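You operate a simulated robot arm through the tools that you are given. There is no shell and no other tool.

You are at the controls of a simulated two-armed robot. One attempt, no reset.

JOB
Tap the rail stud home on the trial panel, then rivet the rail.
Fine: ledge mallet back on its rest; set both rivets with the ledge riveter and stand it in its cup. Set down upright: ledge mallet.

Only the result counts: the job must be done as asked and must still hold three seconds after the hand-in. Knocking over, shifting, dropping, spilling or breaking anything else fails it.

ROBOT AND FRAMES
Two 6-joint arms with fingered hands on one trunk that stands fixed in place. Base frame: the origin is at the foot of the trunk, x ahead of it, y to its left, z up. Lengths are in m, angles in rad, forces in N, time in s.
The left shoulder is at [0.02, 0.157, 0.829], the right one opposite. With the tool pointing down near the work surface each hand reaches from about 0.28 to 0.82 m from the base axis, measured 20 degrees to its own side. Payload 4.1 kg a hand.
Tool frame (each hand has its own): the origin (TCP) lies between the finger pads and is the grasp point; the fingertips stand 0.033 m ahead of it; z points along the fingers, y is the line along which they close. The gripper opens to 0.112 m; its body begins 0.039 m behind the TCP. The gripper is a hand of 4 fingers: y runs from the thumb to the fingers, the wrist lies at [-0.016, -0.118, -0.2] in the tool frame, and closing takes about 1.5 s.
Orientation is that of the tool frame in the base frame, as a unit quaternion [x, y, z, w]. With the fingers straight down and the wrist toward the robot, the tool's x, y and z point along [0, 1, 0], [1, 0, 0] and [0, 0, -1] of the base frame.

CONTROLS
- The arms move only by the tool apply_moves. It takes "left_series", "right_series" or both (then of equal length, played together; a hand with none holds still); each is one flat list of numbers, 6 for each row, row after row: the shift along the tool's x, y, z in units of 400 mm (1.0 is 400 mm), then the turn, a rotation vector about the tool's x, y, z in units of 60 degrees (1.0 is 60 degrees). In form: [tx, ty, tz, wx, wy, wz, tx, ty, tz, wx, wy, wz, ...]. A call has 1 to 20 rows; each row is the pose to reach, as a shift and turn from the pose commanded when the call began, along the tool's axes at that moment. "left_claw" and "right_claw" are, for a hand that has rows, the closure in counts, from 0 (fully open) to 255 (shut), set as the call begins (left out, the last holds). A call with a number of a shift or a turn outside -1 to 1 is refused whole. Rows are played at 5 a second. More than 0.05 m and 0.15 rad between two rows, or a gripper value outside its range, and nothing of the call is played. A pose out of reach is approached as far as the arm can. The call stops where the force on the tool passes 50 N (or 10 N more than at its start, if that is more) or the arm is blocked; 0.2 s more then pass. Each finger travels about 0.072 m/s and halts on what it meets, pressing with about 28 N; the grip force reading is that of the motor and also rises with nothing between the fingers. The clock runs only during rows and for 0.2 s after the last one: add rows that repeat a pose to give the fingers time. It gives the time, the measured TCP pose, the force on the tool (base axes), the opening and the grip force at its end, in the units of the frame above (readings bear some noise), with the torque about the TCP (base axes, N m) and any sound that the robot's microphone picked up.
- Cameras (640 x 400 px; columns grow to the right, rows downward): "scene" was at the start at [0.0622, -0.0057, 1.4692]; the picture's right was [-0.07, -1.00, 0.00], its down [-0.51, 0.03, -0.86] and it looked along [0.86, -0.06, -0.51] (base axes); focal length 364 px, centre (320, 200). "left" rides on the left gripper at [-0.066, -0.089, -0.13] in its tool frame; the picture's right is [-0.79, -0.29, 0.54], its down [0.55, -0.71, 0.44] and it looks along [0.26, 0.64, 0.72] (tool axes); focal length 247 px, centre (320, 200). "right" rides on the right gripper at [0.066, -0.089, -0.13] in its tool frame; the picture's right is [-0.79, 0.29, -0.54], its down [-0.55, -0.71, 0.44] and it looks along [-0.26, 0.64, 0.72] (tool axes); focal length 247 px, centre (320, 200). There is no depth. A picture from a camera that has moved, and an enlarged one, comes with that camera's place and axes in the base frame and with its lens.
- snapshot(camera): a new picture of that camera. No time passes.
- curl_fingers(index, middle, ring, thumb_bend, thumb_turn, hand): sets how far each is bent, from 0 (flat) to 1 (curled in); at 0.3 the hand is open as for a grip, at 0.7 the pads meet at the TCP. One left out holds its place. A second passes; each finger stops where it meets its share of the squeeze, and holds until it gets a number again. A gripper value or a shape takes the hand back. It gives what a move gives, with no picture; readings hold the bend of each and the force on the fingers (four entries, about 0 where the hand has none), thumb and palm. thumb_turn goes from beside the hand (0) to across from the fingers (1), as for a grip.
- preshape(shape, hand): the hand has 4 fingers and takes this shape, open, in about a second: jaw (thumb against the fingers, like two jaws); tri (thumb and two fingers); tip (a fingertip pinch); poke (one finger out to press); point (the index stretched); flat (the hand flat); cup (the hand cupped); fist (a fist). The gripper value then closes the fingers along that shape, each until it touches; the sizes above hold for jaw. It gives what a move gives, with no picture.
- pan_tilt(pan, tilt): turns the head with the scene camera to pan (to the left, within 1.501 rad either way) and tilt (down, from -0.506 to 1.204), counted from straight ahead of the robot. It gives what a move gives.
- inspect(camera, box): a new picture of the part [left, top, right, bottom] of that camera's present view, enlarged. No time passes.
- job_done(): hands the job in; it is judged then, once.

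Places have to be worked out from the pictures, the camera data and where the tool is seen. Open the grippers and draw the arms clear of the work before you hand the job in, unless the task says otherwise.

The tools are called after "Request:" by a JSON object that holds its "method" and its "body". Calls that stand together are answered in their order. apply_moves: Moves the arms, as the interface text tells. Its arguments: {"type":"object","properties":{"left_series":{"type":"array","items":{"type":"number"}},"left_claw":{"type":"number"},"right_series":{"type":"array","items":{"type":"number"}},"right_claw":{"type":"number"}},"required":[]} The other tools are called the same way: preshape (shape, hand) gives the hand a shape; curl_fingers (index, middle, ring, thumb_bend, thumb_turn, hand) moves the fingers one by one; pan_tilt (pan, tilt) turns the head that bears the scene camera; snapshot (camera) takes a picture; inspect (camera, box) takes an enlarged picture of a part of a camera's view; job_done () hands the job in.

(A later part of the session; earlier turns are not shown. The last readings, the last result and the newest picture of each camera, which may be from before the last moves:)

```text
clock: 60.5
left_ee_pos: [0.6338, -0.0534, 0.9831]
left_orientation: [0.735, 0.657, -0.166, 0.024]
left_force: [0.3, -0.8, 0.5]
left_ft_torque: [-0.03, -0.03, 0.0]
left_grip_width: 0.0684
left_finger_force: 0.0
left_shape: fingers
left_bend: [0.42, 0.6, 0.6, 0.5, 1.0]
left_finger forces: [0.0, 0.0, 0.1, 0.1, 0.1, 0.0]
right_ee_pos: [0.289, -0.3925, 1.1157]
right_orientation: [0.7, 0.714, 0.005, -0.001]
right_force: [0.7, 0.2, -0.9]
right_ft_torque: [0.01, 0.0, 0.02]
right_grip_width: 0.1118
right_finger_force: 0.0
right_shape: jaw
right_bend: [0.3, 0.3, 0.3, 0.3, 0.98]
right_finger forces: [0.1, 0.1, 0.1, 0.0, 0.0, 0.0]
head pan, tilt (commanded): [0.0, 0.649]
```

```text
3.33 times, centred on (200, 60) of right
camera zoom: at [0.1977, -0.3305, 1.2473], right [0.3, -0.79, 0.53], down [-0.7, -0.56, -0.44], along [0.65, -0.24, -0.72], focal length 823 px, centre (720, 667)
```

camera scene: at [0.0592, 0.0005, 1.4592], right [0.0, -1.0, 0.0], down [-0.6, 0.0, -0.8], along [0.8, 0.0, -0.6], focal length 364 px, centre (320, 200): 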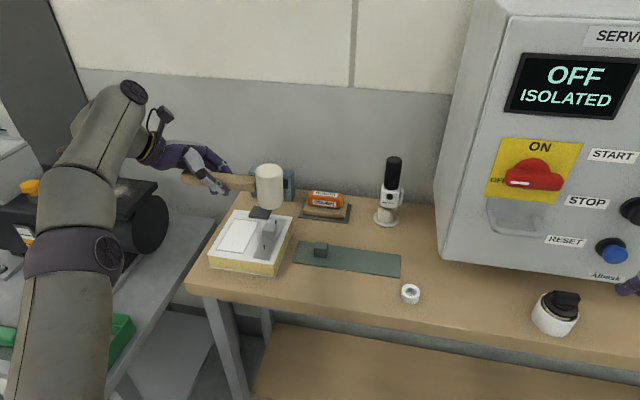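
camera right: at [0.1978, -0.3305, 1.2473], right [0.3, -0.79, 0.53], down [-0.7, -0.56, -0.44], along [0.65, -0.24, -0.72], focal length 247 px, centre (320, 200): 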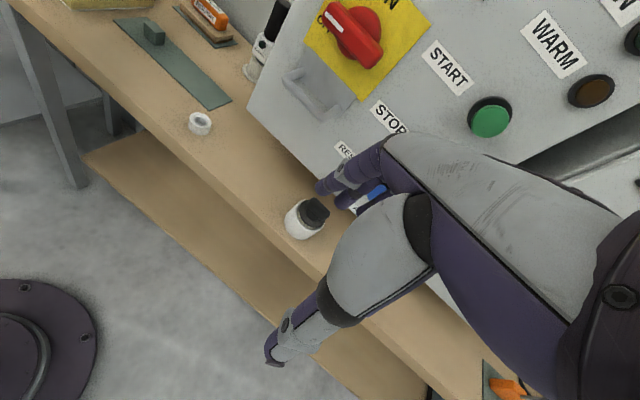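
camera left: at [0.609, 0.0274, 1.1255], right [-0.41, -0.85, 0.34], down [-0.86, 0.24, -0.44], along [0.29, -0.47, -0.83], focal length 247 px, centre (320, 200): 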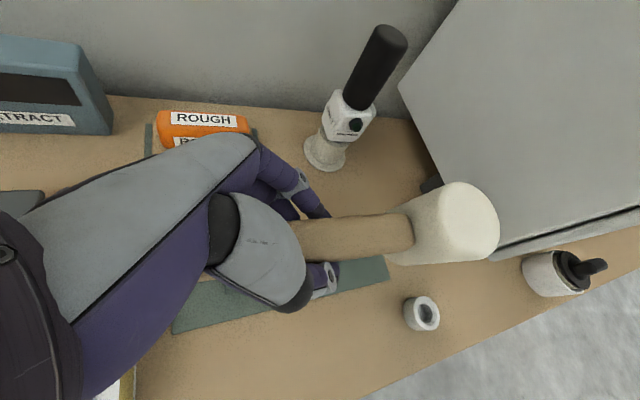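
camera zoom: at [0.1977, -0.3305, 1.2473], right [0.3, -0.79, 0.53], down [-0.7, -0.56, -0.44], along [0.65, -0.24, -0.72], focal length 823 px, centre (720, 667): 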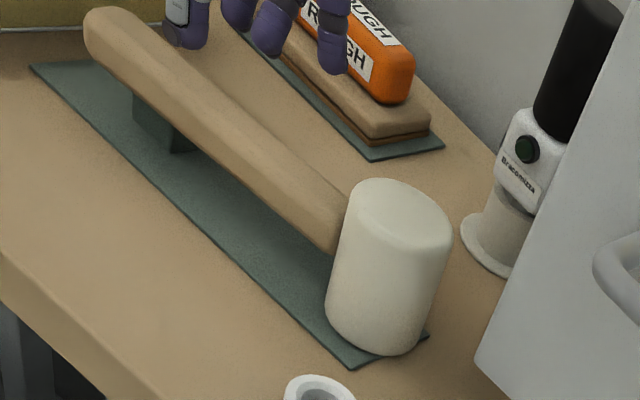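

The mallet stands upright on its mat, but about 14 mm off and 5° askew. I'll open the hand, bring it to vertical and move above the head to regrip it by the head and set it exactly.

Request:
{"method": "apply_moves", "body": {"left_series": [-0.0195, -0.013, -0.067, -0.056, 0.09, 0.022, -0.039, -0.026, -0.1345, -0.112, 0.18, 0.044, -0.1, -0.034, -0.115, -0.168, 0.2705, 0.066, -0.161, -0.042, -0.096, -0.168, 0.2705, 0.066, -0.222, -0.05, -0.0765, -0.168, 0.2705, 0.066, -0.283, -0.058, -0.0572, -0.168, 0.2705, 0.066, -0.283, -0.058, -0.0572, -0.168, 0.2705, 0.066], "left_claw": 0}}

Request:
{"method": "snapshot", "body": {"camera": "left"}}

Request:
{"method": "snapshot", "body": {"camera": "scene"}}

Request:
{"method": "inspect", "body": {"camera": "right", "box": [110, 0, 290, 120]}}

```text
clock: 62.1
left_ee_pos: [0.6064, -0.1526, 1.0393]
left_orientation: [0.768, 0.64, 0.0, 0.002]
left_force: [0.0, -0.2, -0.4]
left_ft_torque: [0.03, 0.0, 0.01]
left_grip_width: 0.1117
left_finger_force: 0.0
left_shape: jaw
left_bend: [0.3, 0.3, 0.3, 0.3, 0.98]
left_finger forces: [0.1, 0.0, 0.0, 0.1, 0.0, 0.1]
right_ee_pos: [0.2898, -0.3936, 1.1161]
right_orientation: [0.7, 0.714, 0.006, -0.002]
right_force: [-0.7, -0.5, 0.1]
right_ft_torque: [-0.01, -0.02, 0.0]
right_grip_width: 0.1119
right_finger_force: 0.0
right_shape: jaw
right_bend: [0.3, 0.3, 0.3, 0.3, 0.98]
right_finger forces: [0.1, 0.0, 0.0, 0.0, 0.0, 0.0]
head pan, tilt (commanded): [0.0, 0.649]
```

```text
taken
camera left: at [0.5051, -0.2006, 1.1693], right [-0.42, -0.73, -0.54], down [-0.6, 0.67, -0.44], along [0.68, 0.14, -0.72], focal length 247 px, centre (320, 200)
```

left: 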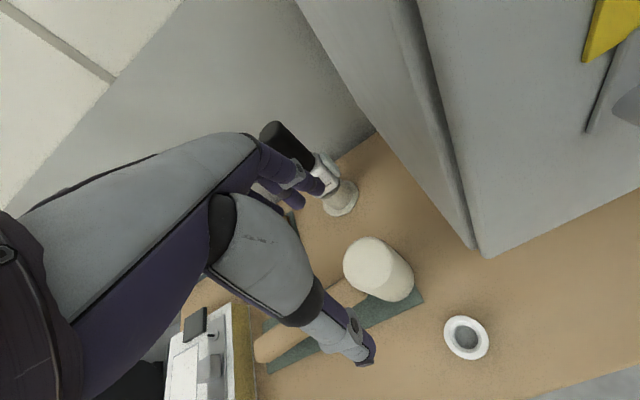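

```text
taken
camera scene: at [0.0591, 0.0006, 1.4592], right [0.0, -1.0, 0.0], down [-0.6, 0.0, -0.8], along [0.8, 0.0, -0.6], focal length 364 px, centre (320, 200)
```

scene: 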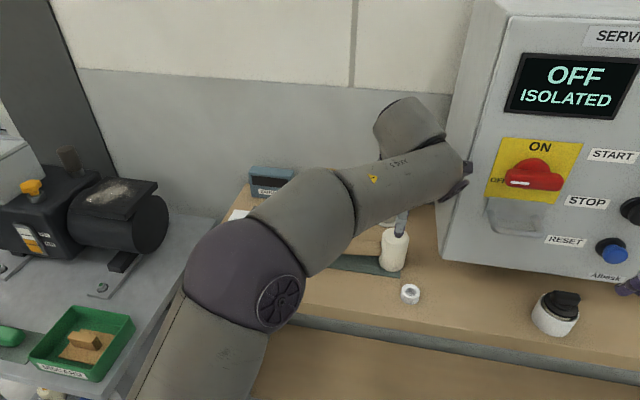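

```text
3.33 times, centred on (200, 60) of right
camera zoom: at [0.1977, -0.3304, 1.2474], right [0.3, -0.79, 0.53], down [-0.7, -0.56, -0.44], along [0.65, -0.24, -0.72], focal length 823 px, centre (720, 667)
```

zoom: 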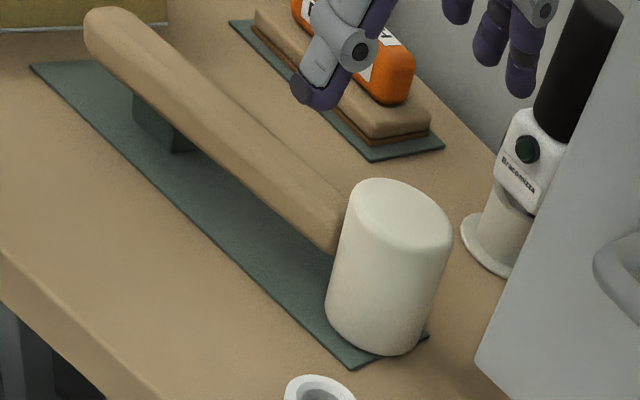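

The hand is vertical above the head, open, with the riveter a few centimetres behind the fingers. I'll zoom the left camera to centre on the head before going down.

Request:
{"method": "inspect", "body": {"camera": "left", "box": [240, 110, 440, 380]}}

Request:
{"method": "inspect", "body": {"camera": "scene", "box": [370, 200, 430, 280]}}

```text
1.48 times, centred on (340, 245) of left
camera zoom: at [0.5051, -0.2006, 1.1693], right [-0.42, -0.73, -0.54], down [-0.6, 0.67, -0.44], along [0.68, 0.14, -0.72], focal length 366 px, centre (290, 133)
```

zoom: 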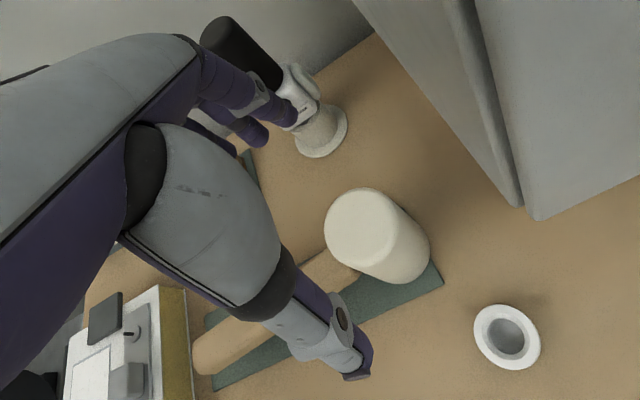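

```text
5.00 times, centred on (400, 240) of scene
camera zoom: at [0.0591, 0.0006, 1.4592], right [0.0, -1.0, 0.0], down [-0.6, 0.0, -0.8], along [0.8, 0.0, -0.6], focal length 1819 px, centre (-80, 0)
```

zoom: 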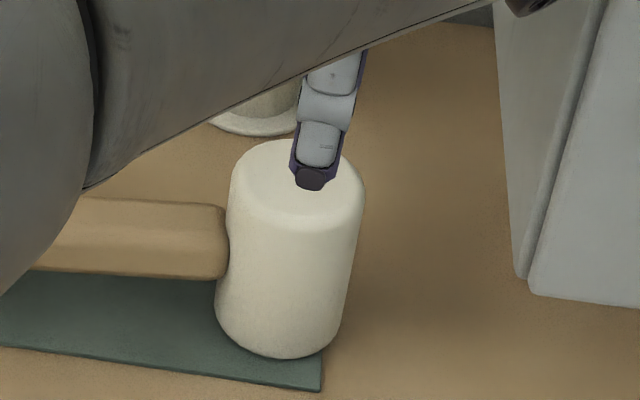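

Head centre is near (0.608, -0.156). I'll centre on it and descend to z≈0.922 with the hand open.

Request:
{"method": "apply_moves", "body": {"left_series": [-0.0077, 0.0065, 0.06, 0, 0, 0, -0.0077, 0.0065, 0.12, 0, 0, 0, -0.0077, 0.0065, 0.18, 0, 0, 0, -0.0077, 0.0065, 0.23, 0, 0, 0, -0.0077, 0.0065, 0.27, 0, 0, 0, -0.0077, 0.0065, 0.2925, 0, 0, 0, -0.0077, 0.0065, 0.2925, 0, 0, 0]}}

Request:
{"method": "snapshot", "body": {"camera": "left"}}

Request:
{"method": "inspect", "body": {"camera": "right", "box": [110, 0, 290, 120]}}

Request:
{"method": "inspect", "body": {"camera": "scene", "box": [330, 190, 430, 290]}}

```text
clock: 63.8
left_ee_pos: [0.6089, -0.1576, 0.923]
left_orientation: [0.768, 0.641, 0.0, 0.002]
left_force: [-0.3, 0.1, -0.8]
left_ft_torque: [-0.02, -0.02, 0.02]
left_grip_width: 0.1115
left_finger_force: 0.0
left_shape: jaw
left_bend: [0.3, 0.3, 0.3, 0.3, 0.98]
left_finger forces: [0.0, 0.0, 0.0, 0.1, 0.0, 0.0]
right_ee_pos: [0.2896, -0.392, 1.116]
right_orientation: [0.7, 0.714, 0.006, -0.002]
right_force: [0.8, 0.7, 0.0]
right_ft_torque: [0.04, 0.01, 0.0]
right_grip_width: 0.1118
right_finger_force: 0.0
right_shape: jaw
right_bend: [0.3, 0.3, 0.3, 0.3, 0.98]
right_finger forces: [0.0, 0.0, 0.1, 0.1, 0.0, 0.0]
head pan, tilt (commanded): [0.0, 0.649]
```

```text
taken
camera left: at [0.5082, -0.2053, 1.0523], right [-0.42, -0.73, -0.54], down [-0.6, 0.67, -0.44], along [0.68, 0.14, -0.72], focal length 247 px, centre (320, 200)
```

left: 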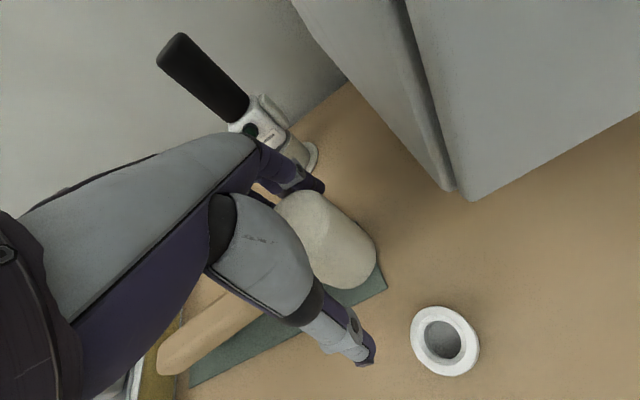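

```text
3.33 times, centred on (200, 60) of right
camera zoom: at [0.1976, -0.3305, 1.2474], right [0.3, -0.79, 0.53], down [-0.7, -0.56, -0.44], along [0.65, -0.24, -0.72], focal length 823 px, centre (720, 667)
```

zoom: 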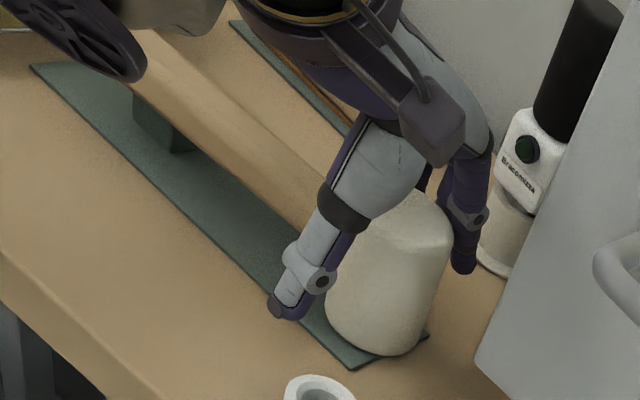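

```text
4.00 times, centred on (380, 240) of scene
camera zoom: at [0.0591, 0.0005, 1.4593], right [0.0, -1.0, 0.0], down [-0.6, 0.0, -0.8], along [0.8, 0.0, -0.6], focal length 1455 px, centre (80, 40)
```

zoom: 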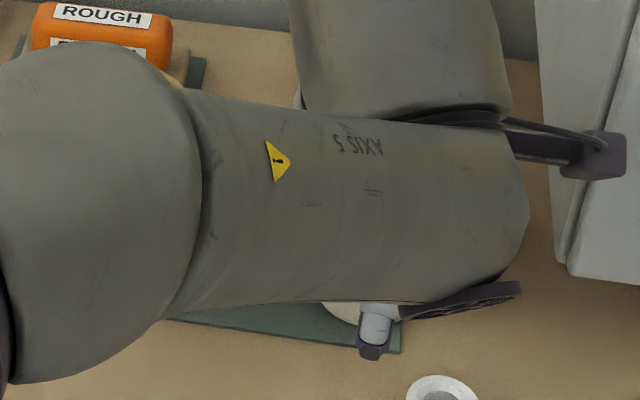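

The head lies between thumb and fingers with no contact. I'll close on it.

Request:
{"method": "apply_moves", "body": {"left_series": [0, 0, 0, 0, 0, 0, 0, 0, 0, 0, 0, 0, 0, 0, 0, 0, 0, 0, 0, 0, 0, 0, 0, 0, 0, 0, 0, 0, 0, 0, 0, 0, 0, 0, 0, 0, 0, 0, 0, 0, 0, 0, 0, 0, 0, 0, 0, 0], "left_claw": 255}}

Request:
{"method": "snapshot", "body": {"camera": "left"}}

Request:
{"method": "inspect", "body": {"camera": "right", "box": [110, 0, 290, 120]}}

```text
clock: 65.5
left_ee_pos: [0.6092, -0.1575, 0.923]
left_orientation: [0.768, 0.641, -0.001, 0.001]
left_force: [-2.9, 1.3, 0.8]
left_ft_torque: [0.03, 0.06, 0.07]
left_grip_width: 0.0486
left_finger_force: 28.4
left_shape: jaw
left_bend: [0.75, 0.4, 0.42, 0.74, 1.0]
left_finger forces: [14.1, 7.9, 0.1, 0.0, 24.4, 0.1]
right_ee_pos: [0.2868, -0.3928, 1.117]
right_orientation: [0.7, 0.714, 0.004, -0.002]
right_force: [-0.2, -0.8, 0.5]
right_ft_torque: [0.02, 0.03, -0.04]
right_grip_width: 0.1119
right_finger_force: 0.0
right_shape: jaw
right_bend: [0.3, 0.3, 0.3, 0.3, 0.98]
right_finger forces: [0.0, 0.0, 0.0, 0.0, 0.0, 0.0]
head pan, tilt (commanded): [0.0, 0.649]
```

```text
taken
camera left: at [0.5082, -0.2053, 1.0523], right [-0.42, -0.73, -0.54], down [-0.6, 0.67, -0.44], along [0.68, 0.14, -0.72], focal length 247 px, centre (320, 200)
```

left: 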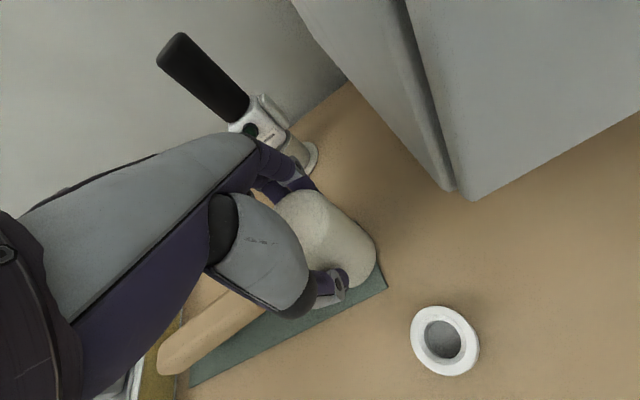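

```text
3.33 times, centred on (200, 60) of right
camera zoom: at [0.1976, -0.3304, 1.2474], right [0.3, -0.79, 0.53], down [-0.7, -0.56, -0.45], along [0.65, -0.24, -0.72], focal length 823 px, centre (720, 667)
```

zoom: 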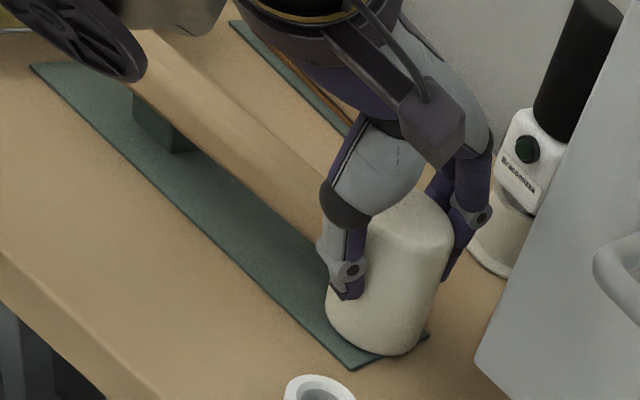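

The head is held (thumb 24 N, index and middle opposite). I'll lift just 8 mm and see whether it stays level.

Request:
{"method": "apply_moves", "body": {"left_series": [0, 0, -0.01, 0, 0, 0, 0, 0, -0.02, 0, 0, 0, 0, 0, -0.02, 0, 0, 0]}}

Request:
{"method": "inspect", "body": {"camera": "right", "box": [110, 0, 290, 120]}}

Request:
{"method": "snapshot", "body": {"camera": "left"}}

```text
clock: 66.3
left_ee_pos: [0.6086, -0.1566, 0.9288]
left_orientation: [0.768, 0.641, -0.001, 0.0]
left_force: [0.8, 0.1, -4.9]
left_ft_torque: [-0.06, 0.06, 0.03]
left_grip_width: 0.0485
left_finger_force: 27.6
left_shape: jaw
left_bend: [0.75, 0.4, 0.42, 0.74, 1.0]
left_finger forces: [15.8, 8.3, 0.0, 0.0, 23.9, 0.0]
right_ee_pos: [0.2896, -0.3931, 1.1164]
right_orientation: [0.699, 0.715, 0.006, -0.003]
right_force: [0.4, 0.6, -0.5]
right_ft_torque: [0.01, -0.04, 0.02]
right_grip_width: 0.112
right_finger_force: 0.0
right_shape: jaw
right_bend: [0.3, 0.3, 0.3, 0.3, 0.98]
right_finger forces: [0.0, 0.0, 0.0, 0.1, 0.0, 0.0]
head pan, tilt (commanded): [0.0, 0.649]
```

```text
3.33 times, centred on (200, 60) of right
camera zoom: at [0.1978, -0.3305, 1.2473], right [0.3, -0.79, 0.53], down [-0.7, -0.56, -0.44], along [0.65, -0.24, -0.72], focal length 823 px, centre (720, 667)
```

zoom: 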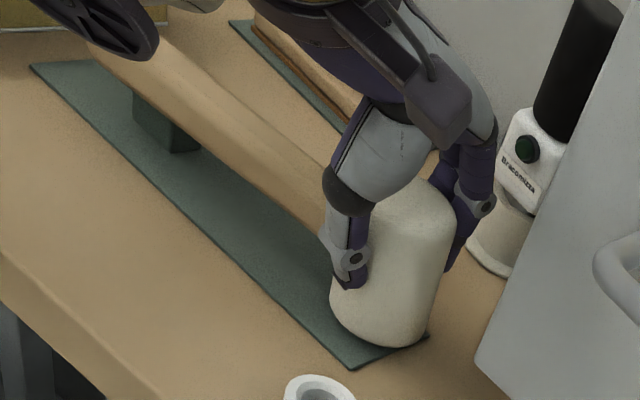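

```text
taken
camera left: at [0.5083, -0.2053, 1.0599], right [-0.42, -0.73, -0.54], down [-0.6, 0.67, -0.44], along [0.68, 0.14, -0.72], focal length 247 px, centre (320, 200)
```

left: 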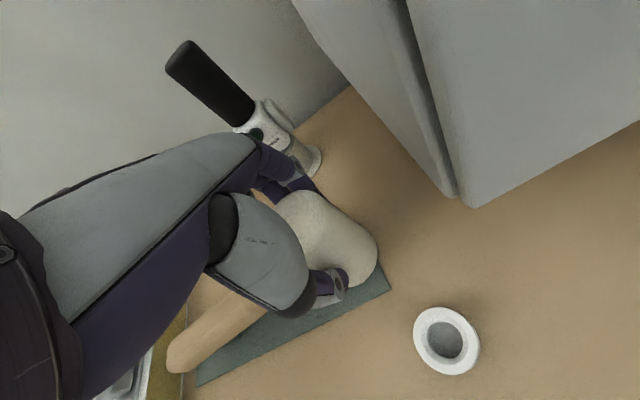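

It lifts level (full 5 N weight, almost no torque). I'll rise 4 mm more, move 14 mm to +y and turn 6° to restore the original place and yaw.

Request:
{"method": "apply_moves", "body": {"left_series": [0, 0, -0.01, 0, 0, 0, 0.0172, -0.0032, -0.01, 0, 0, 0.05, 0.0344, -0.0064, -0.01, 0, 0, 0.1, 0.0344, -0.0064, -0.01, 0, 0, 0.1]}}

Request:
{"method": "inspect", "body": {"camera": "right", "box": [110, 0, 290, 120]}}

Request:
{"method": "inspect", "body": {"camera": "scene", "box": [280, 210, 420, 298]}}

Request:
{"method": "snapshot", "body": {"camera": "left"}}

```text
clock: 67.3
left_ee_pos: [0.6089, -0.1439, 0.9342]
left_orientation: [0.801, 0.599, -0.002, 0.001]
left_force: [1.3, 0.8, -4.5]
left_ft_torque: [-0.06, 0.05, -0.03]
left_grip_width: 0.0482
left_finger_force: 28.0
left_shape: jaw
left_bend: [0.75, 0.4, 0.42, 0.74, 1.0]
left_finger forces: [16.0, 8.1, 0.1, 0.0, 23.9, 0.0]
right_ee_pos: [0.2883, -0.3927, 1.1163]
right_orientation: [0.701, 0.713, 0.005, -0.003]
right_force: [-0.1, -0.2, -0.6]
right_ft_torque: [-0.02, -0.03, 0.01]
right_grip_width: 0.1117
right_finger_force: 0.0
right_shape: jaw
right_bend: [0.3, 0.3, 0.3, 0.3, 0.98]
right_finger forces: [0.1, 0.0, 0.0, 0.0, 0.0, 0.1]
head pan, tilt (commanded): [0.0, 0.649]
```

```text
3.33 times, centred on (200, 60) of right
camera zoom: at [0.1978, -0.3305, 1.2473], right [0.3, -0.79, 0.53], down [-0.7, -0.56, -0.44], along [0.65, -0.24, -0.72], focal length 823 px, centre (720, 667)
```

zoom: 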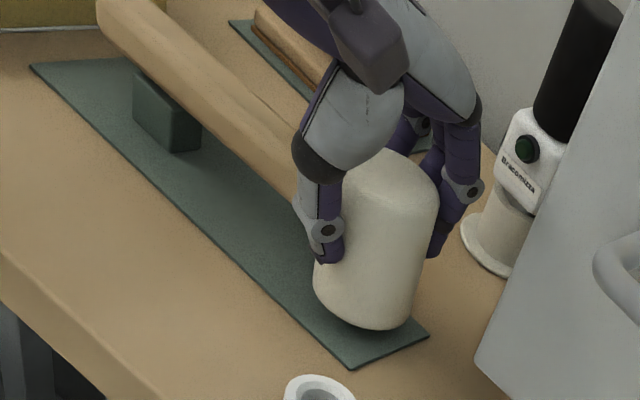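

```text
4.55 times, centred on (350, 254) of scene
camera zoom: at [0.0592, 0.0004, 1.4592], right [0.0, -1.0, 0.0], down [-0.6, 0.0, -0.8], along [0.8, 0.0, -0.6], focal length 1654 px, centre (184, -46)
```

zoom: 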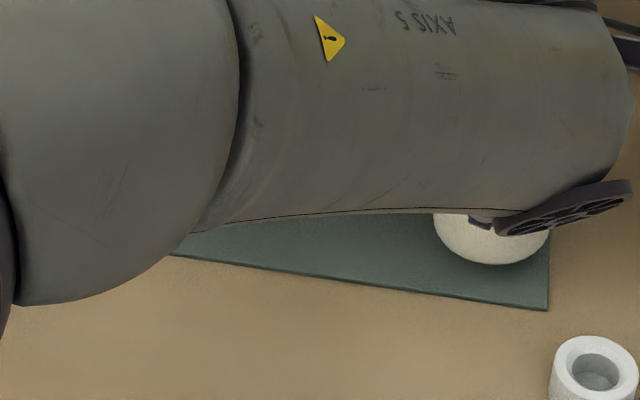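

```text
taken
camera left: at [0.5034, -0.1814, 1.064], right [-0.5, -0.68, -0.54], down [-0.53, 0.73, -0.44], along [0.69, 0.06, -0.72], focal length 247 px, centre (320, 200)
```

left: 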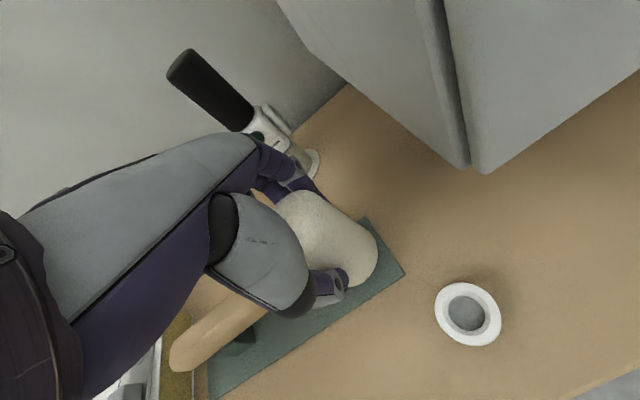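

The mallet is level and nearly above its original spot; a 2–3 mm trim remains. I'll apply it and lower onto the mat.

Request:
{"method": "apply_moves", "body": {"left_series": [0.0069, 0.0058, 0, 0, 0, 0, 0.0069, 0.0058, 0.0125, 0, 0, 0, 0.0069, 0.0058, 0.022, 0, 0, 0, 0.0069, 0.0058, 0.0265, 0, 0, 0, 0.0069, 0.0058, 0.029, 0, 0, 0]}}

Request:
{"method": "inspect", "body": {"camera": "right", "box": [110, 0, 290, 120]}}

Request:
{"method": "inspect", "body": {"camera": "scene", "box": [280, 210, 420, 298]}}

```text
clock: 68.5
left_ee_pos: [0.6121, -0.1414, 0.9231]
left_orientation: [0.8, 0.6, -0.001, 0.001]
left_force: [-0.2, 0.4, -3.8]
left_ft_torque: [0.02, 0.06, -0.01]
left_grip_width: 0.0483
left_finger_force: 27.7
left_shape: jaw
left_bend: [0.75, 0.4, 0.42, 0.74, 1.0]
left_finger forces: [15.8, 8.3, 0.0, 0.1, 24.2, 0.0]
right_ee_pos: [0.2893, -0.3924, 1.1167]
right_orientation: [0.7, 0.714, 0.006, -0.002]
right_force: [0.4, 0.7, -0.5]
right_ft_torque: [0.01, -0.02, 0.02]
right_grip_width: 0.1117
right_finger_force: 0.0
right_shape: jaw
right_bend: [0.3, 0.3, 0.3, 0.3, 0.98]
right_finger forces: [0.1, 0.0, 0.0, 0.1, 0.0, 0.0]
head pan, tilt (commanded): [0.0, 0.649]
```

```text
3.33 times, centred on (200, 60) of right
camera zoom: at [0.1977, -0.3305, 1.2473], right [0.3, -0.79, 0.53], down [-0.7, -0.56, -0.44], along [0.65, -0.24, -0.72], focal length 823 px, centre (720, 667)
```

zoom: 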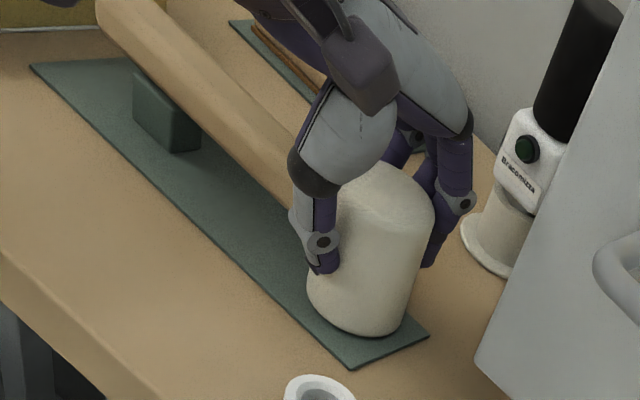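

```text
4.55 times, centred on (350, 254) of scene
camera zoom: at [0.0592, 0.0005, 1.4592], right [0.0, -1.0, 0.0], down [-0.6, 0.0, -0.8], along [0.8, 0.0, -0.6], focal length 1654 px, centre (184, -46)
```

zoom: 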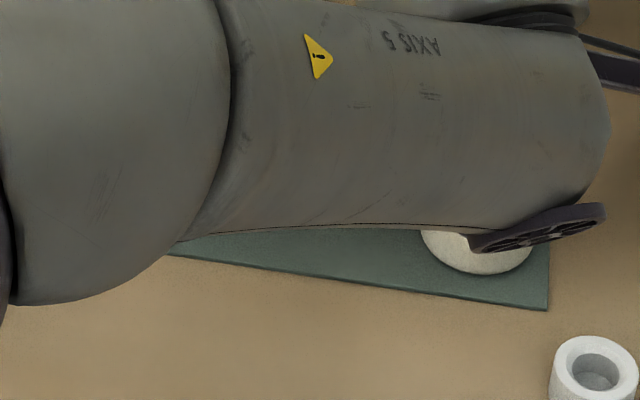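

Almost down; the head base is about 3 mm above the mat. I'll lower in 1 mm steps until the weight transfers.

Request:
{"method": "apply_moves", "body": {"left_series": [0, 0, 0.0025, 0, 0, 0, 0, 0, 0.005, 0, 0, 0, 0, 0, 0.0075, 0, 0, 0, 0, 0, 0.0075, 0, 0, 0]}}

Request:
{"method": "inspect", "body": {"camera": "scene", "box": [280, 210, 420, 298]}}

Request:
{"method": "inspect", "body": {"camera": "right", "box": [110, 0, 290, 120]}}

```text
clock: 69.5
left_ee_pos: [0.6112, -0.1408, 0.9214]
left_orientation: [0.8, 0.599, 0.0, 0.003]
left_force: [-2.6, -0.5, 14.1]
left_ft_torque: [-0.05, -0.12, 0.03]
left_grip_width: 0.0489
left_finger_force: 27.7
left_shape: jaw
left_bend: [0.75, 0.4, 0.42, 0.75, 1.0]
left_finger forces: [16.0, 9.5, 0.0, 0.0, 27.0, 0.0]
right_ee_pos: [0.289, -0.3929, 1.1168]
right_orientation: [0.7, 0.714, 0.006, -0.002]
right_force: [-0.2, -0.4, -0.3]
right_ft_torque: [0.0, -0.01, -0.02]
right_grip_width: 0.112
right_finger_force: 0.1
right_shape: jaw
right_bend: [0.3, 0.3, 0.3, 0.3, 0.98]
right_finger forces: [0.1, 0.1, 0.0, 0.1, 0.0, 0.0]
head pan, tilt (commanded): [0.0, 0.649]
```

```text
4.55 times, centred on (350, 254) of scene
camera zoom: at [0.0586, 0.0006, 1.4593], right [0.0, -1.0, 0.0], down [-0.6, 0.0, -0.8], along [0.8, 0.0, -0.6], focal length 1654 px, centre (184, -46)
```

zoom: 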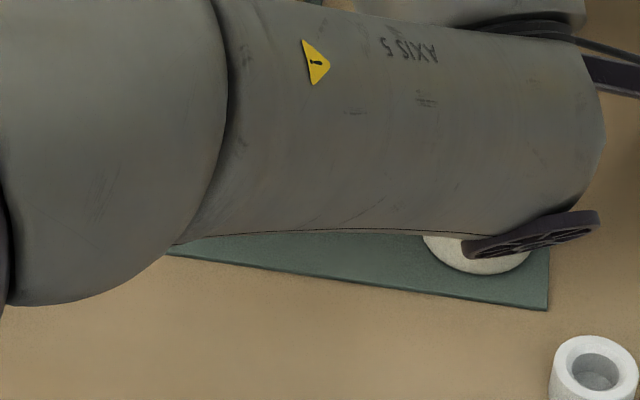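

```text
3.33 times, centred on (200, 60) of right
camera zoom: at [0.1972, -0.3304, 1.2474], right [0.3, -0.79, 0.53], down [-0.7, -0.56, -0.45], along [0.65, -0.24, -0.72], focal length 823 px, centre (720, 667)
```

zoom: 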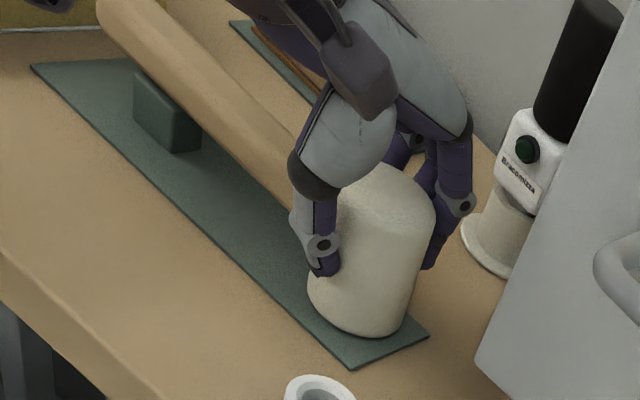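

The mallet is seated on the mat (19 N of push). I'll ease up 1.5 mm to relieve the pressure, then open the hand slowly.

Request:
{"method": "apply_moves", "body": {"left_series": [0, 0, -0.0035, 0, 0, 0, 0, 0, -0.0035, 0, 0, 0]}}

Request:
{"method": "apply_moves", "body": {"left_series": [0, 0, 0, 0, 0, 0, 0, 0, 0, 0, 0, 0, 0, 0, 0, 0, 0, 0, 0, 0, 0, 0, 0, 0, 0, 0, 0, 0, 0, 0, 0, 0, 0, 0, 0, 0, 0, 0, 0, 0, 0, 0, 0, 0, 0, 0, 0, 0], "left_claw": 0}}

Request:
{"method": "inspect", "body": {"camera": "right", "box": [110, 0, 290, 120]}}

Request:
{"method": "snapshot", "body": {"camera": "left"}}

```text
clock: 70.2
left_ee_pos: [0.6107, -0.1414, 0.9216]
left_orientation: [0.8, 0.6, 0.0, 0.003]
left_force: [0.6, -3.2, 14.9]
left_ft_torque: [-0.15, -0.3, -0.01]
left_grip_width: 0.0493
left_finger_force: 28.4
left_shape: jaw
left_bend: [0.75, 0.4, 0.42, 0.75, 1.0]
left_finger forces: [17.5, 9.9, 0.0, 0.0, 25.1, 0.0]
right_ee_pos: [0.2889, -0.3931, 1.1165]
right_orientation: [0.7, 0.714, 0.005, -0.002]
right_force: [0.0, -0.1, -0.2]
right_ft_torque: [0.02, 0.02, 0.0]
right_grip_width: 0.1118
right_finger_force: 0.1
right_shape: jaw
right_bend: [0.3, 0.3, 0.3, 0.3, 0.98]
right_finger forces: [0.0, 0.0, 0.0, 0.0, 0.0, 0.0]
head pan, tilt (commanded): [0.0, 0.649]
```

```text
clock: 72.0
left_ee_pos: [0.6112, -0.1406, 0.9201]
left_orientation: [0.8, 0.6, 0.0, 0.002]
left_force: [0.4, -0.6, 0.2]
left_ft_torque: [-0.01, 0.01, 0.01]
left_grip_width: 0.1114
left_finger_force: 0.1
left_shape: jaw
left_bend: [0.3, 0.3, 0.3, 0.3, 0.98]
left_finger forces: [0.1, 0.1, 0.1, 0.0, 0.1, 0.1]
right_ee_pos: [0.289, -0.394, 1.1173]
right_orientation: [0.7, 0.714, 0.006, -0.002]
right_force: [-0.9, 0.6, -0.3]
right_ft_torque: [-0.03, 0.02, -0.02]
right_grip_width: 0.1116
right_finger_force: 0.0
right_shape: jaw
right_bend: [0.3, 0.3, 0.3, 0.3, 0.98]
right_finger forces: [0.1, 0.0, 0.1, 0.0, 0.0, 0.0]
head pan, tilt (commanded): [0.0, 0.649]
```

```text
3.33 times, centred on (200, 60) of right
camera zoom: at [0.1977, -0.3305, 1.2474], right [0.3, -0.79, 0.53], down [-0.7, -0.56, -0.45], along [0.65, -0.24, -0.72], focal length 823 px, centre (720, 667)
```

zoom: 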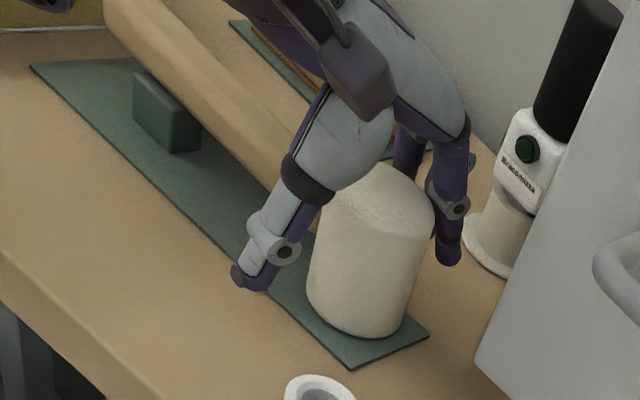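

```text
taken
camera left: at [0.5065, -0.1782, 1.0501], right [-0.5, -0.68, -0.54], down [-0.53, 0.73, -0.44], along [0.69, 0.07, -0.72], focal length 247 px, centre (320, 200)
```

left: 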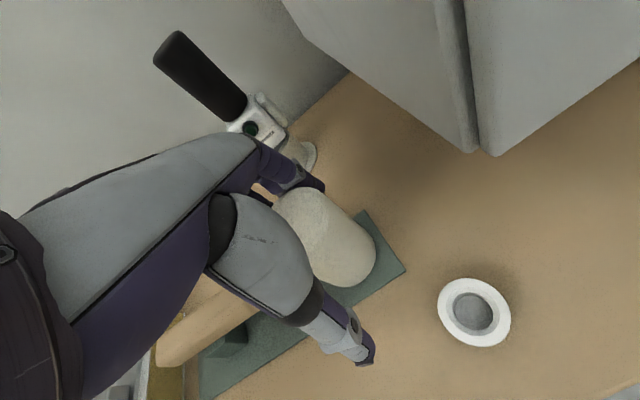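

Released cleanly. I'll raise the hand straight up 13 cm and then move it left to see the mallet.

Request:
{"method": "apply_moves", "body": {"left_series": [0, 0, -0.05, 0, 0, 0, 0, 0, -0.12, 0, 0, 0, 0, 0, -0.2, 0, 0, 0, 0, 0, -0.28, 0, 0, 0, 0, 0, -0.35, 0, 0, 0, 0.1, 0, -0.38, 0, 0, 0, 0.2, 0, -0.4, 0, 0, 0, 0.3, -0.02, -0.42, 0, 0, 0, 0.4, -0.04, -0.44, 0, 0, 0, 0.5, -0.08, -0.46, 0, 0, 0, 0.5, -0.08, -0.46, 0, 0, 0]}}

Request:
{"method": "inspect", "body": {"camera": "scene", "box": [280, 210, 420, 298]}}

Request:
{"method": "snapshot", "body": {"camera": "scene"}}

Request:
{"method": "inspect", "body": {"camera": "right", "box": [110, 0, 290, 120]}}

```text
clock: 74.3
left_ee_pos: [0.6362, 0.0594, 1.1052]
left_orientation: [0.8, 0.6, 0.0, 0.001]
left_force: [0.3, -0.1, -0.3]
left_ft_torque: [0.0, -0.01, -0.02]
left_grip_width: 0.1121
left_finger_force: 0.1
left_shape: jaw
left_bend: [0.3, 0.3, 0.3, 0.3, 0.98]
left_finger forces: [0.0, 0.0, 0.1, 0.0, 0.1, 0.0]
right_ee_pos: [0.2885, -0.3931, 1.1176]
right_orientation: [0.7, 0.714, 0.006, -0.002]
right_force: [-0.2, 0.0, -0.2]
right_ft_torque: [-0.02, 0.02, 0.03]
right_grip_width: 0.1119
right_finger_force: 0.0
right_shape: jaw
right_bend: [0.3, 0.3, 0.3, 0.3, 0.98]
right_finger forces: [0.1, 0.0, 0.0, 0.0, 0.1, 0.0]
head pan, tilt (commanded): [0.0, 0.649]
```

```text
4.55 times, centred on (350, 254) of scene
camera zoom: at [0.0591, 0.0004, 1.4592], right [0.0, -1.0, 0.0], down [-0.6, 0.0, -0.8], along [0.8, 0.0, -0.6], focal length 1654 px, centre (184, -46)
```

zoom: 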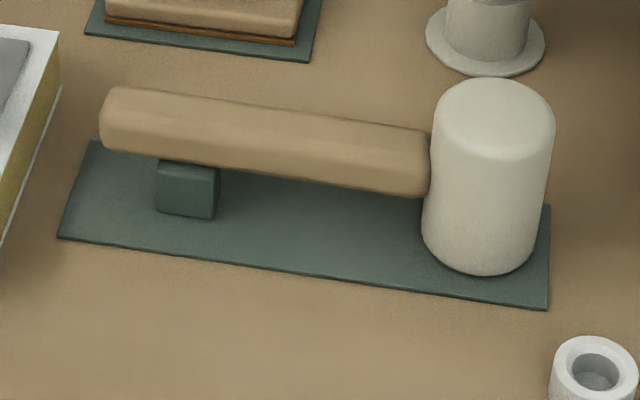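

```text
taken
camera scene: at [0.0591, 0.0004, 1.4592], right [0.0, -1.0, 0.0], down [-0.6, 0.0, -0.8], along [0.8, 0.0, -0.6], focal length 364 px, centre (320, 200)
```

scene: 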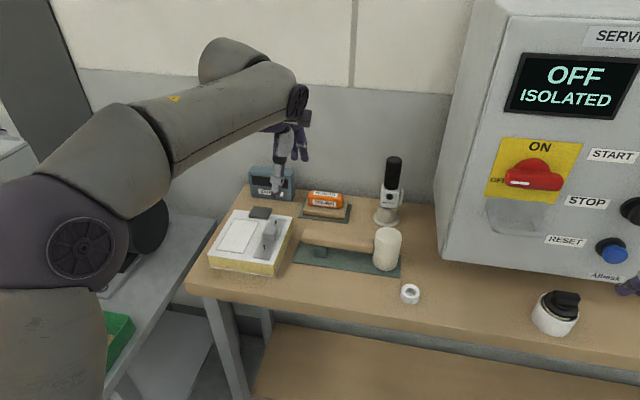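

```text
3.33 times, centred on (200, 60) of right
camera zoom: at [0.1977, -0.3306, 1.2473], right [0.3, -0.79, 0.53], down [-0.7, -0.56, -0.45], along [0.65, -0.24, -0.72], focal length 823 px, centre (720, 667)
```

zoom: 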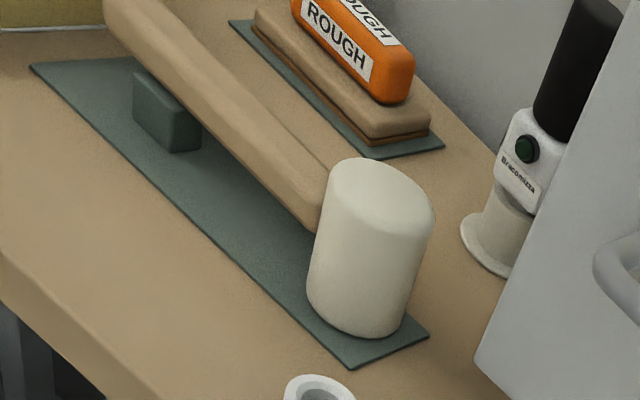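

The mallet is back on its rest, upright, within about 5 mm and 2° of its original pose. Now the riveter: I'll zoom in from the scene and both wrist cameras.

Request:
{"method": "inspect", "body": {"camera": "scene", "box": [360, 145, 430, 235]}}

Request:
{"method": "inspect", "body": {"camera": "right", "box": [220, 0, 300, 90]}}

Request:
{"method": "snapshot", "body": {"camera": "left"}}

```text
4.44 times, centred on (395, 190) of scene
camera zoom: at [0.0591, 0.0004, 1.4592], right [0.0, -1.0, 0.0], down [-0.6, 0.0, -0.8], along [0.8, 0.0, -0.6], focal length 1617 px, centre (-13, 244)
```

zoom: 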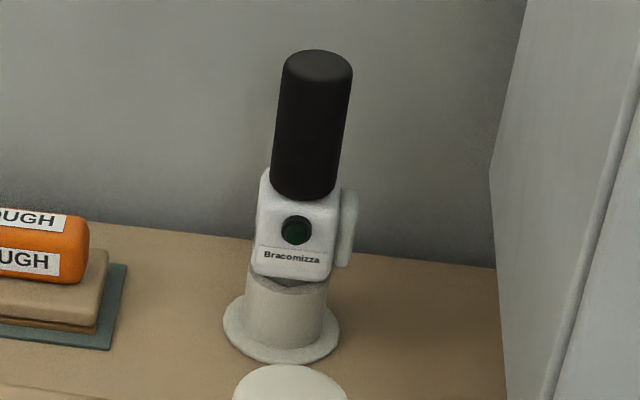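

```text
4.44 times, centred on (260, 45) of right
camera zoom: at [0.1977, -0.3306, 1.2473], right [0.3, -0.79, 0.53], down [-0.7, -0.56, -0.45], along [0.65, -0.24, -0.72], focal length 1098 px, centre (587, 889)
```

zoom: 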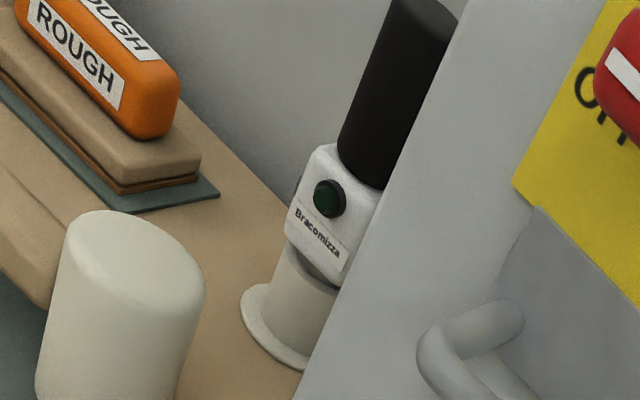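

```text
taken
camera left: at [0.5313, 0.0225, 1.2346], right [-0.5, -0.68, -0.54], down [-0.53, 0.73, -0.44], along [0.69, 0.07, -0.72], focal length 247 px, centre (320, 200)
```

left: 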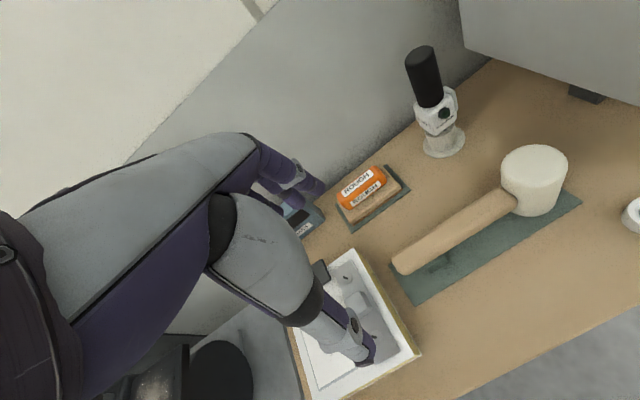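

The riveter stands at about (0.768, -0.167), handle z 0.966–1.035, body below, with a grey paddle on its -y side. I'll zoom with the left camera to understand the paddle.

Request:
{"method": "inspect", "body": {"camera": "left", "box": [395, 35, 480, 165]}}

Request:
{"method": "inspect", "body": {"camera": "scene", "box": [375, 180, 410, 230]}}

```text
3.08 times, centred on (438, 100) of left
camera zoom: at [0.5313, 0.0225, 1.2346], right [-0.5, -0.68, -0.54], down [-0.53, 0.73, -0.44], along [0.69, 0.07, -0.72], focal length 760 px, centre (-42, 508)
```

zoom: 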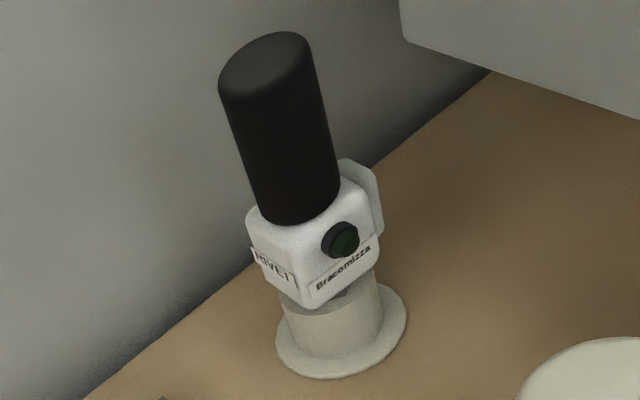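

```text
8.00 times, centred on (392, 205) of scene
camera zoom: at [0.0591, 0.0004, 1.4592], right [0.0, -1.0, 0.0], down [-0.6, 0.0, -0.8], along [0.8, 0.0, -0.6], focal length 2910 px, centre (-260, 160)
```

zoom: 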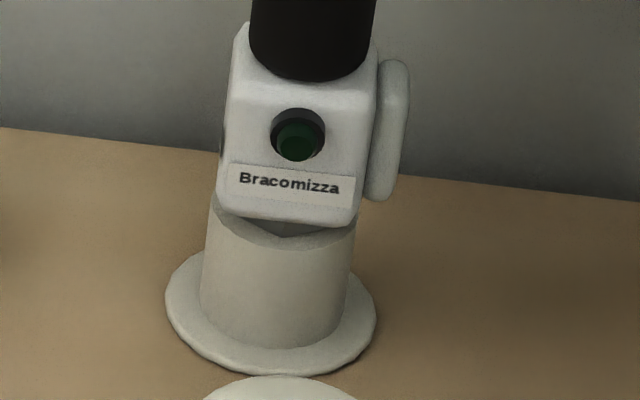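

The green spot resembles the box's unlit lamps, so the side paddle looks like the trigger. I plan to hold the riveter with the left hand pointing forward: thumb on its +y side, fingers on its -y side, lowest finger at the paddle. I'll first test that wrist attitude in free space, half the turn at a time.

Request:
{"method": "apply_moves", "body": {"left_series": [0.009, -0.035, -0.031, -0.081, 0.066, 0.081, 0.018, -0.07, -0.062, -0.162, 0.132, 0.162, 0.028, -0.106, -0.094, -0.243, 0.198, 0.243, 0.037, -0.141, -0.125, -0.324, 0.264, 0.324, 0.046, -0.176, -0.156, -0.405, 0.33, 0.405, 0.055, -0.211, -0.187, -0.486, 0.396, 0.486, 0.065, -0.247, -0.219, -0.567, 0.462, 0.567, 0.074, -0.282, -0.25, -0.6485, 0.528, 0.6485, 0.074, -0.282, -0.25, -0.6485, 0.528, 0.6485]}}

Request:
{"method": "snapshot", "body": {"camera": "scene"}}

Request:
{"method": "snapshot", "body": {"camera": "left"}}

```text
clock: 76.3
left_ee_pos: [0.5256, 0.0926, 1.2126]
left_orientation: [0.878, 0.304, 0.361, 0.08]
left_force: [0.4, -0.3, -1.3]
left_ft_torque: [0.0, 0.01, -0.01]
left_grip_width: 0.1118
left_finger_force: 0.0
left_shape: jaw
left_bend: [0.3, 0.3, 0.3, 0.3, 0.98]
left_finger forces: [0.0, 0.0, 0.0, 0.1, 0.0, 0.1]
left hand out of reach, approached as far as the arm can: row 7, 8, 9
right_ee_pos: [0.2884, -0.3936, 1.1179]
right_orientation: [0.7, 0.714, 0.005, -0.002]
right_force: [0.9, -0.2, -1.0]
right_ft_torque: [0.02, 0.01, -0.01]
right_grip_width: 0.1119
right_finger_force: 0.0
right_shape: jaw
right_bend: [0.3, 0.3, 0.3, 0.3, 0.98]
right_finger forces: [0.1, 0.1, 0.1, 0.0, 0.1, 0.0]
head pan, tilt (commanded): [0.0, 0.649]
```

```text
taken
camera scene: at [0.0593, 0.0005, 1.4592], right [0.0, -1.0, 0.0], down [-0.6, 0.0, -0.8], along [0.8, 0.0, -0.6], focal length 364 px, centre (320, 200)
```

scene: 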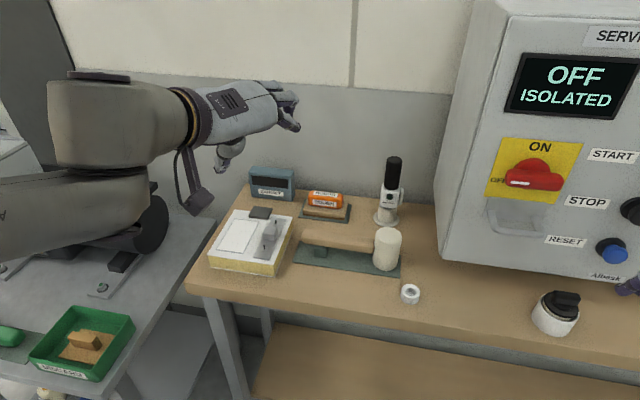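

```text
taken
camera left: at [0.3563, 0.1158, 1.2365], right [-0.21, -0.2, -0.96], down [0.27, 0.93, -0.25], along [0.94, -0.31, -0.14], focal length 247 px, centre (320, 200)
```

left: 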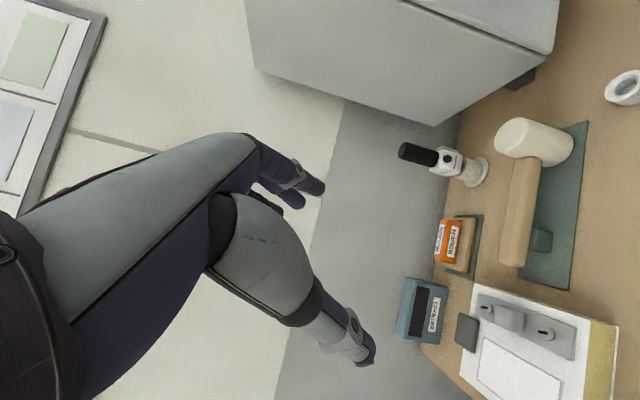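

The left wrist can't take that attitude (its index would have to point down), but it is the natural attitude for the right hand: thumb at +y, fingers at the paddle side, camera on top. I'll withdraw the left arm to the left and back.

Request:
{"method": "apply_moves", "body": {"left_series": [0.005, -0.067, -0.04, 0.072, -0.0587, -0.072, 0.01, -0.134, -0.08, 0.144, -0.1173, -0.144, 0.015, -0.201, -0.12, 0.216, -0.176, -0.216, 0.02, -0.268, -0.16, 0.288, -0.2347, -0.288, 0.024, -0.335, -0.2, 0.36, -0.2933, -0.36, 0.029, -0.402, -0.24, 0.432, -0.352, -0.432, 0.034, -0.469, -0.28, 0.504, -0.4107, -0.504, 0.039, -0.536, -0.32, 0.576, -0.4693, -0.576, 0.044, -0.603, -0.36, 0.6485, -0.528, -0.6485]}}

Request:
{"method": "snapshot", "body": {"camera": "scene"}}

```text
clock: 78.3
left_ee_pos: [0.3229, 0.2862, 1.2411]
left_orientation: [0.769, 0.637, -0.048, -0.019]
left_force: [-0.4, -0.4, 0.5]
left_ft_torque: [-0.01, 0.02, 0.02]
left_grip_width: 0.1117
left_finger_force: 0.1
left_shape: jaw
left_bend: [0.3, 0.3, 0.3, 0.3, 0.98]
left_finger forces: [0.0, 0.0, 0.0, 0.1, 0.1, 0.1]
right_ee_pos: [0.2883, -0.3932, 1.116]
right_orientation: [0.701, 0.713, 0.005, -0.001]
right_force: [0.1, 0.2, 0.0]
right_ft_torque: [-0.01, 0.03, 0.04]
right_grip_width: 0.112
right_finger_force: 0.0
right_shape: jaw
right_bend: [0.3, 0.3, 0.3, 0.3, 0.98]
right_finger forces: [0.0, 0.0, 0.0, 0.0, 0.0, 0.0]
head pan, tilt (commanded): [0.0, 0.649]
```

```text
taken
camera scene: at [0.0592, 0.0003, 1.4592], right [0.0, -1.0, 0.0], down [-0.6, 0.0, -0.8], along [0.8, 0.0, -0.6], focal length 364 px, centre (320, 200)
```

scene: 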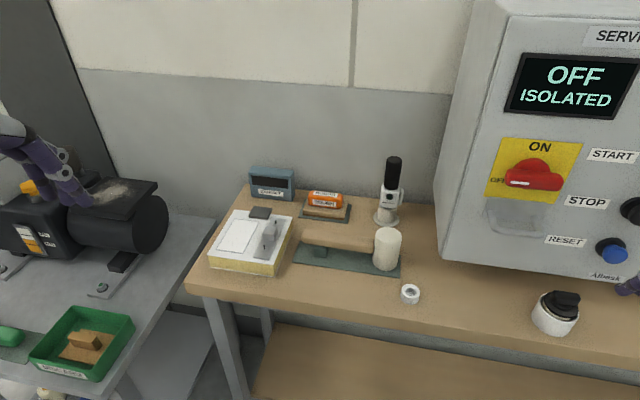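

The left arm is clear. Now I bring the right hand inward and make the first half of the turn toward the forward-pointing attitude, staying well back from the box.

Request:
{"method": "apply_moves", "body": {"right_series": [0.069, 0.035, -0.021, -0.071, 0.059, 0.071, 0.138, 0.069, -0.043, -0.142, 0.117, 0.142, 0.207, 0.104, -0.064, -0.214, 0.176, 0.213, 0.276, 0.138, -0.086, -0.285, 0.235, 0.284, 0.345, 0.173, -0.107, -0.356, 0.293, 0.355, 0.414, 0.207, -0.129, -0.427, 0.352, 0.426, 0.483, 0.242, -0.15, -0.499, 0.411, 0.497, 0.552, 0.276, -0.172, -0.57, 0.469, 0.568, 0.6215, 0.311, -0.193, -0.641, 0.528, 0.639, 0.6215, 0.311, -0.193, -0.641, 0.528, 0.639]}}

Request:
{"method": "snapshot", "body": {"camera": "scene"}}

Request:
{"method": "snapshot", "body": {"camera": "right"}}

```text
clock: 80.5
left_ee_pos: [0.3235, 0.286, 1.2414]
left_orientation: [0.769, 0.638, -0.048, -0.019]
left_force: [-0.3, 0.9, 0.5]
left_ft_torque: [0.01, -0.01, 0.03]
left_grip_width: 0.1117
left_finger_force: 0.0
left_shape: jaw
left_bend: [0.3, 0.3, 0.3, 0.3, 0.98]
left_finger forces: [0.0, 0.0, 0.1, 0.1, 0.0, 0.1]
right_ee_pos: [0.4115, -0.1419, 1.1972]
right_orientation: [0.823, 0.384, 0.417, 0.032]
right_force: [0.1, -0.5, 0.0]
right_ft_torque: [-0.02, -0.02, 0.03]
right_grip_width: 0.1119
right_finger_force: 0.0
right_shape: jaw
right_bend: [0.3, 0.3, 0.3, 0.3, 0.98]
right_finger forces: [0.1, 0.1, 0.0, 0.0, 0.0, 0.1]
head pan, tilt (commanded): [0.0, 0.649]
```

```text
taken
camera scene: at [0.059, 0.0003, 1.4593], right [0.0, -1.0, 0.0], down [-0.6, 0.0, -0.8], along [0.8, 0.0, -0.6], focal length 364 px, centre (320, 200)
```

scene: 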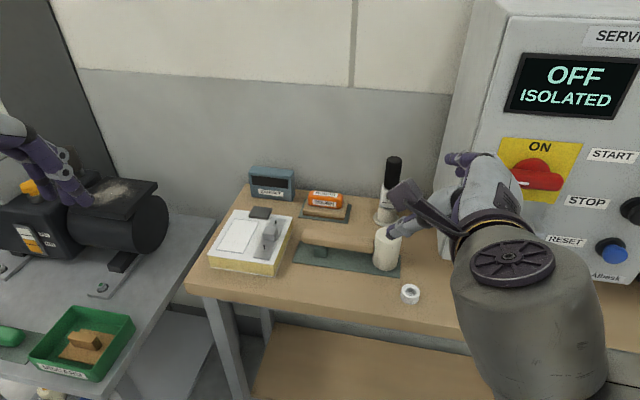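

```text
taken
camera right: at [0.287, -0.0704, 1.2919], right [-0.49, -0.87, -0.07], down [-0.32, 0.25, -0.91], along [0.81, -0.43, -0.4], focal length 247 px, centre (320, 200)
```

right: 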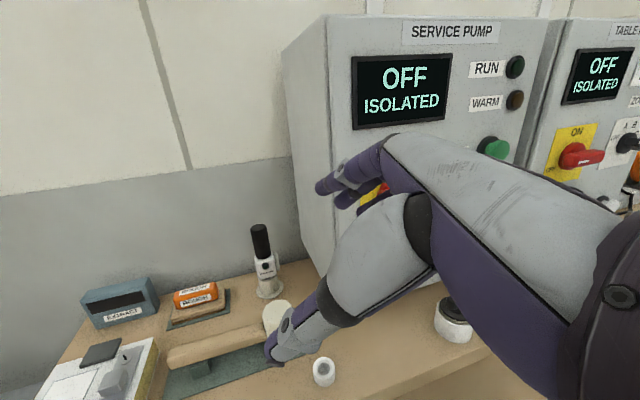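

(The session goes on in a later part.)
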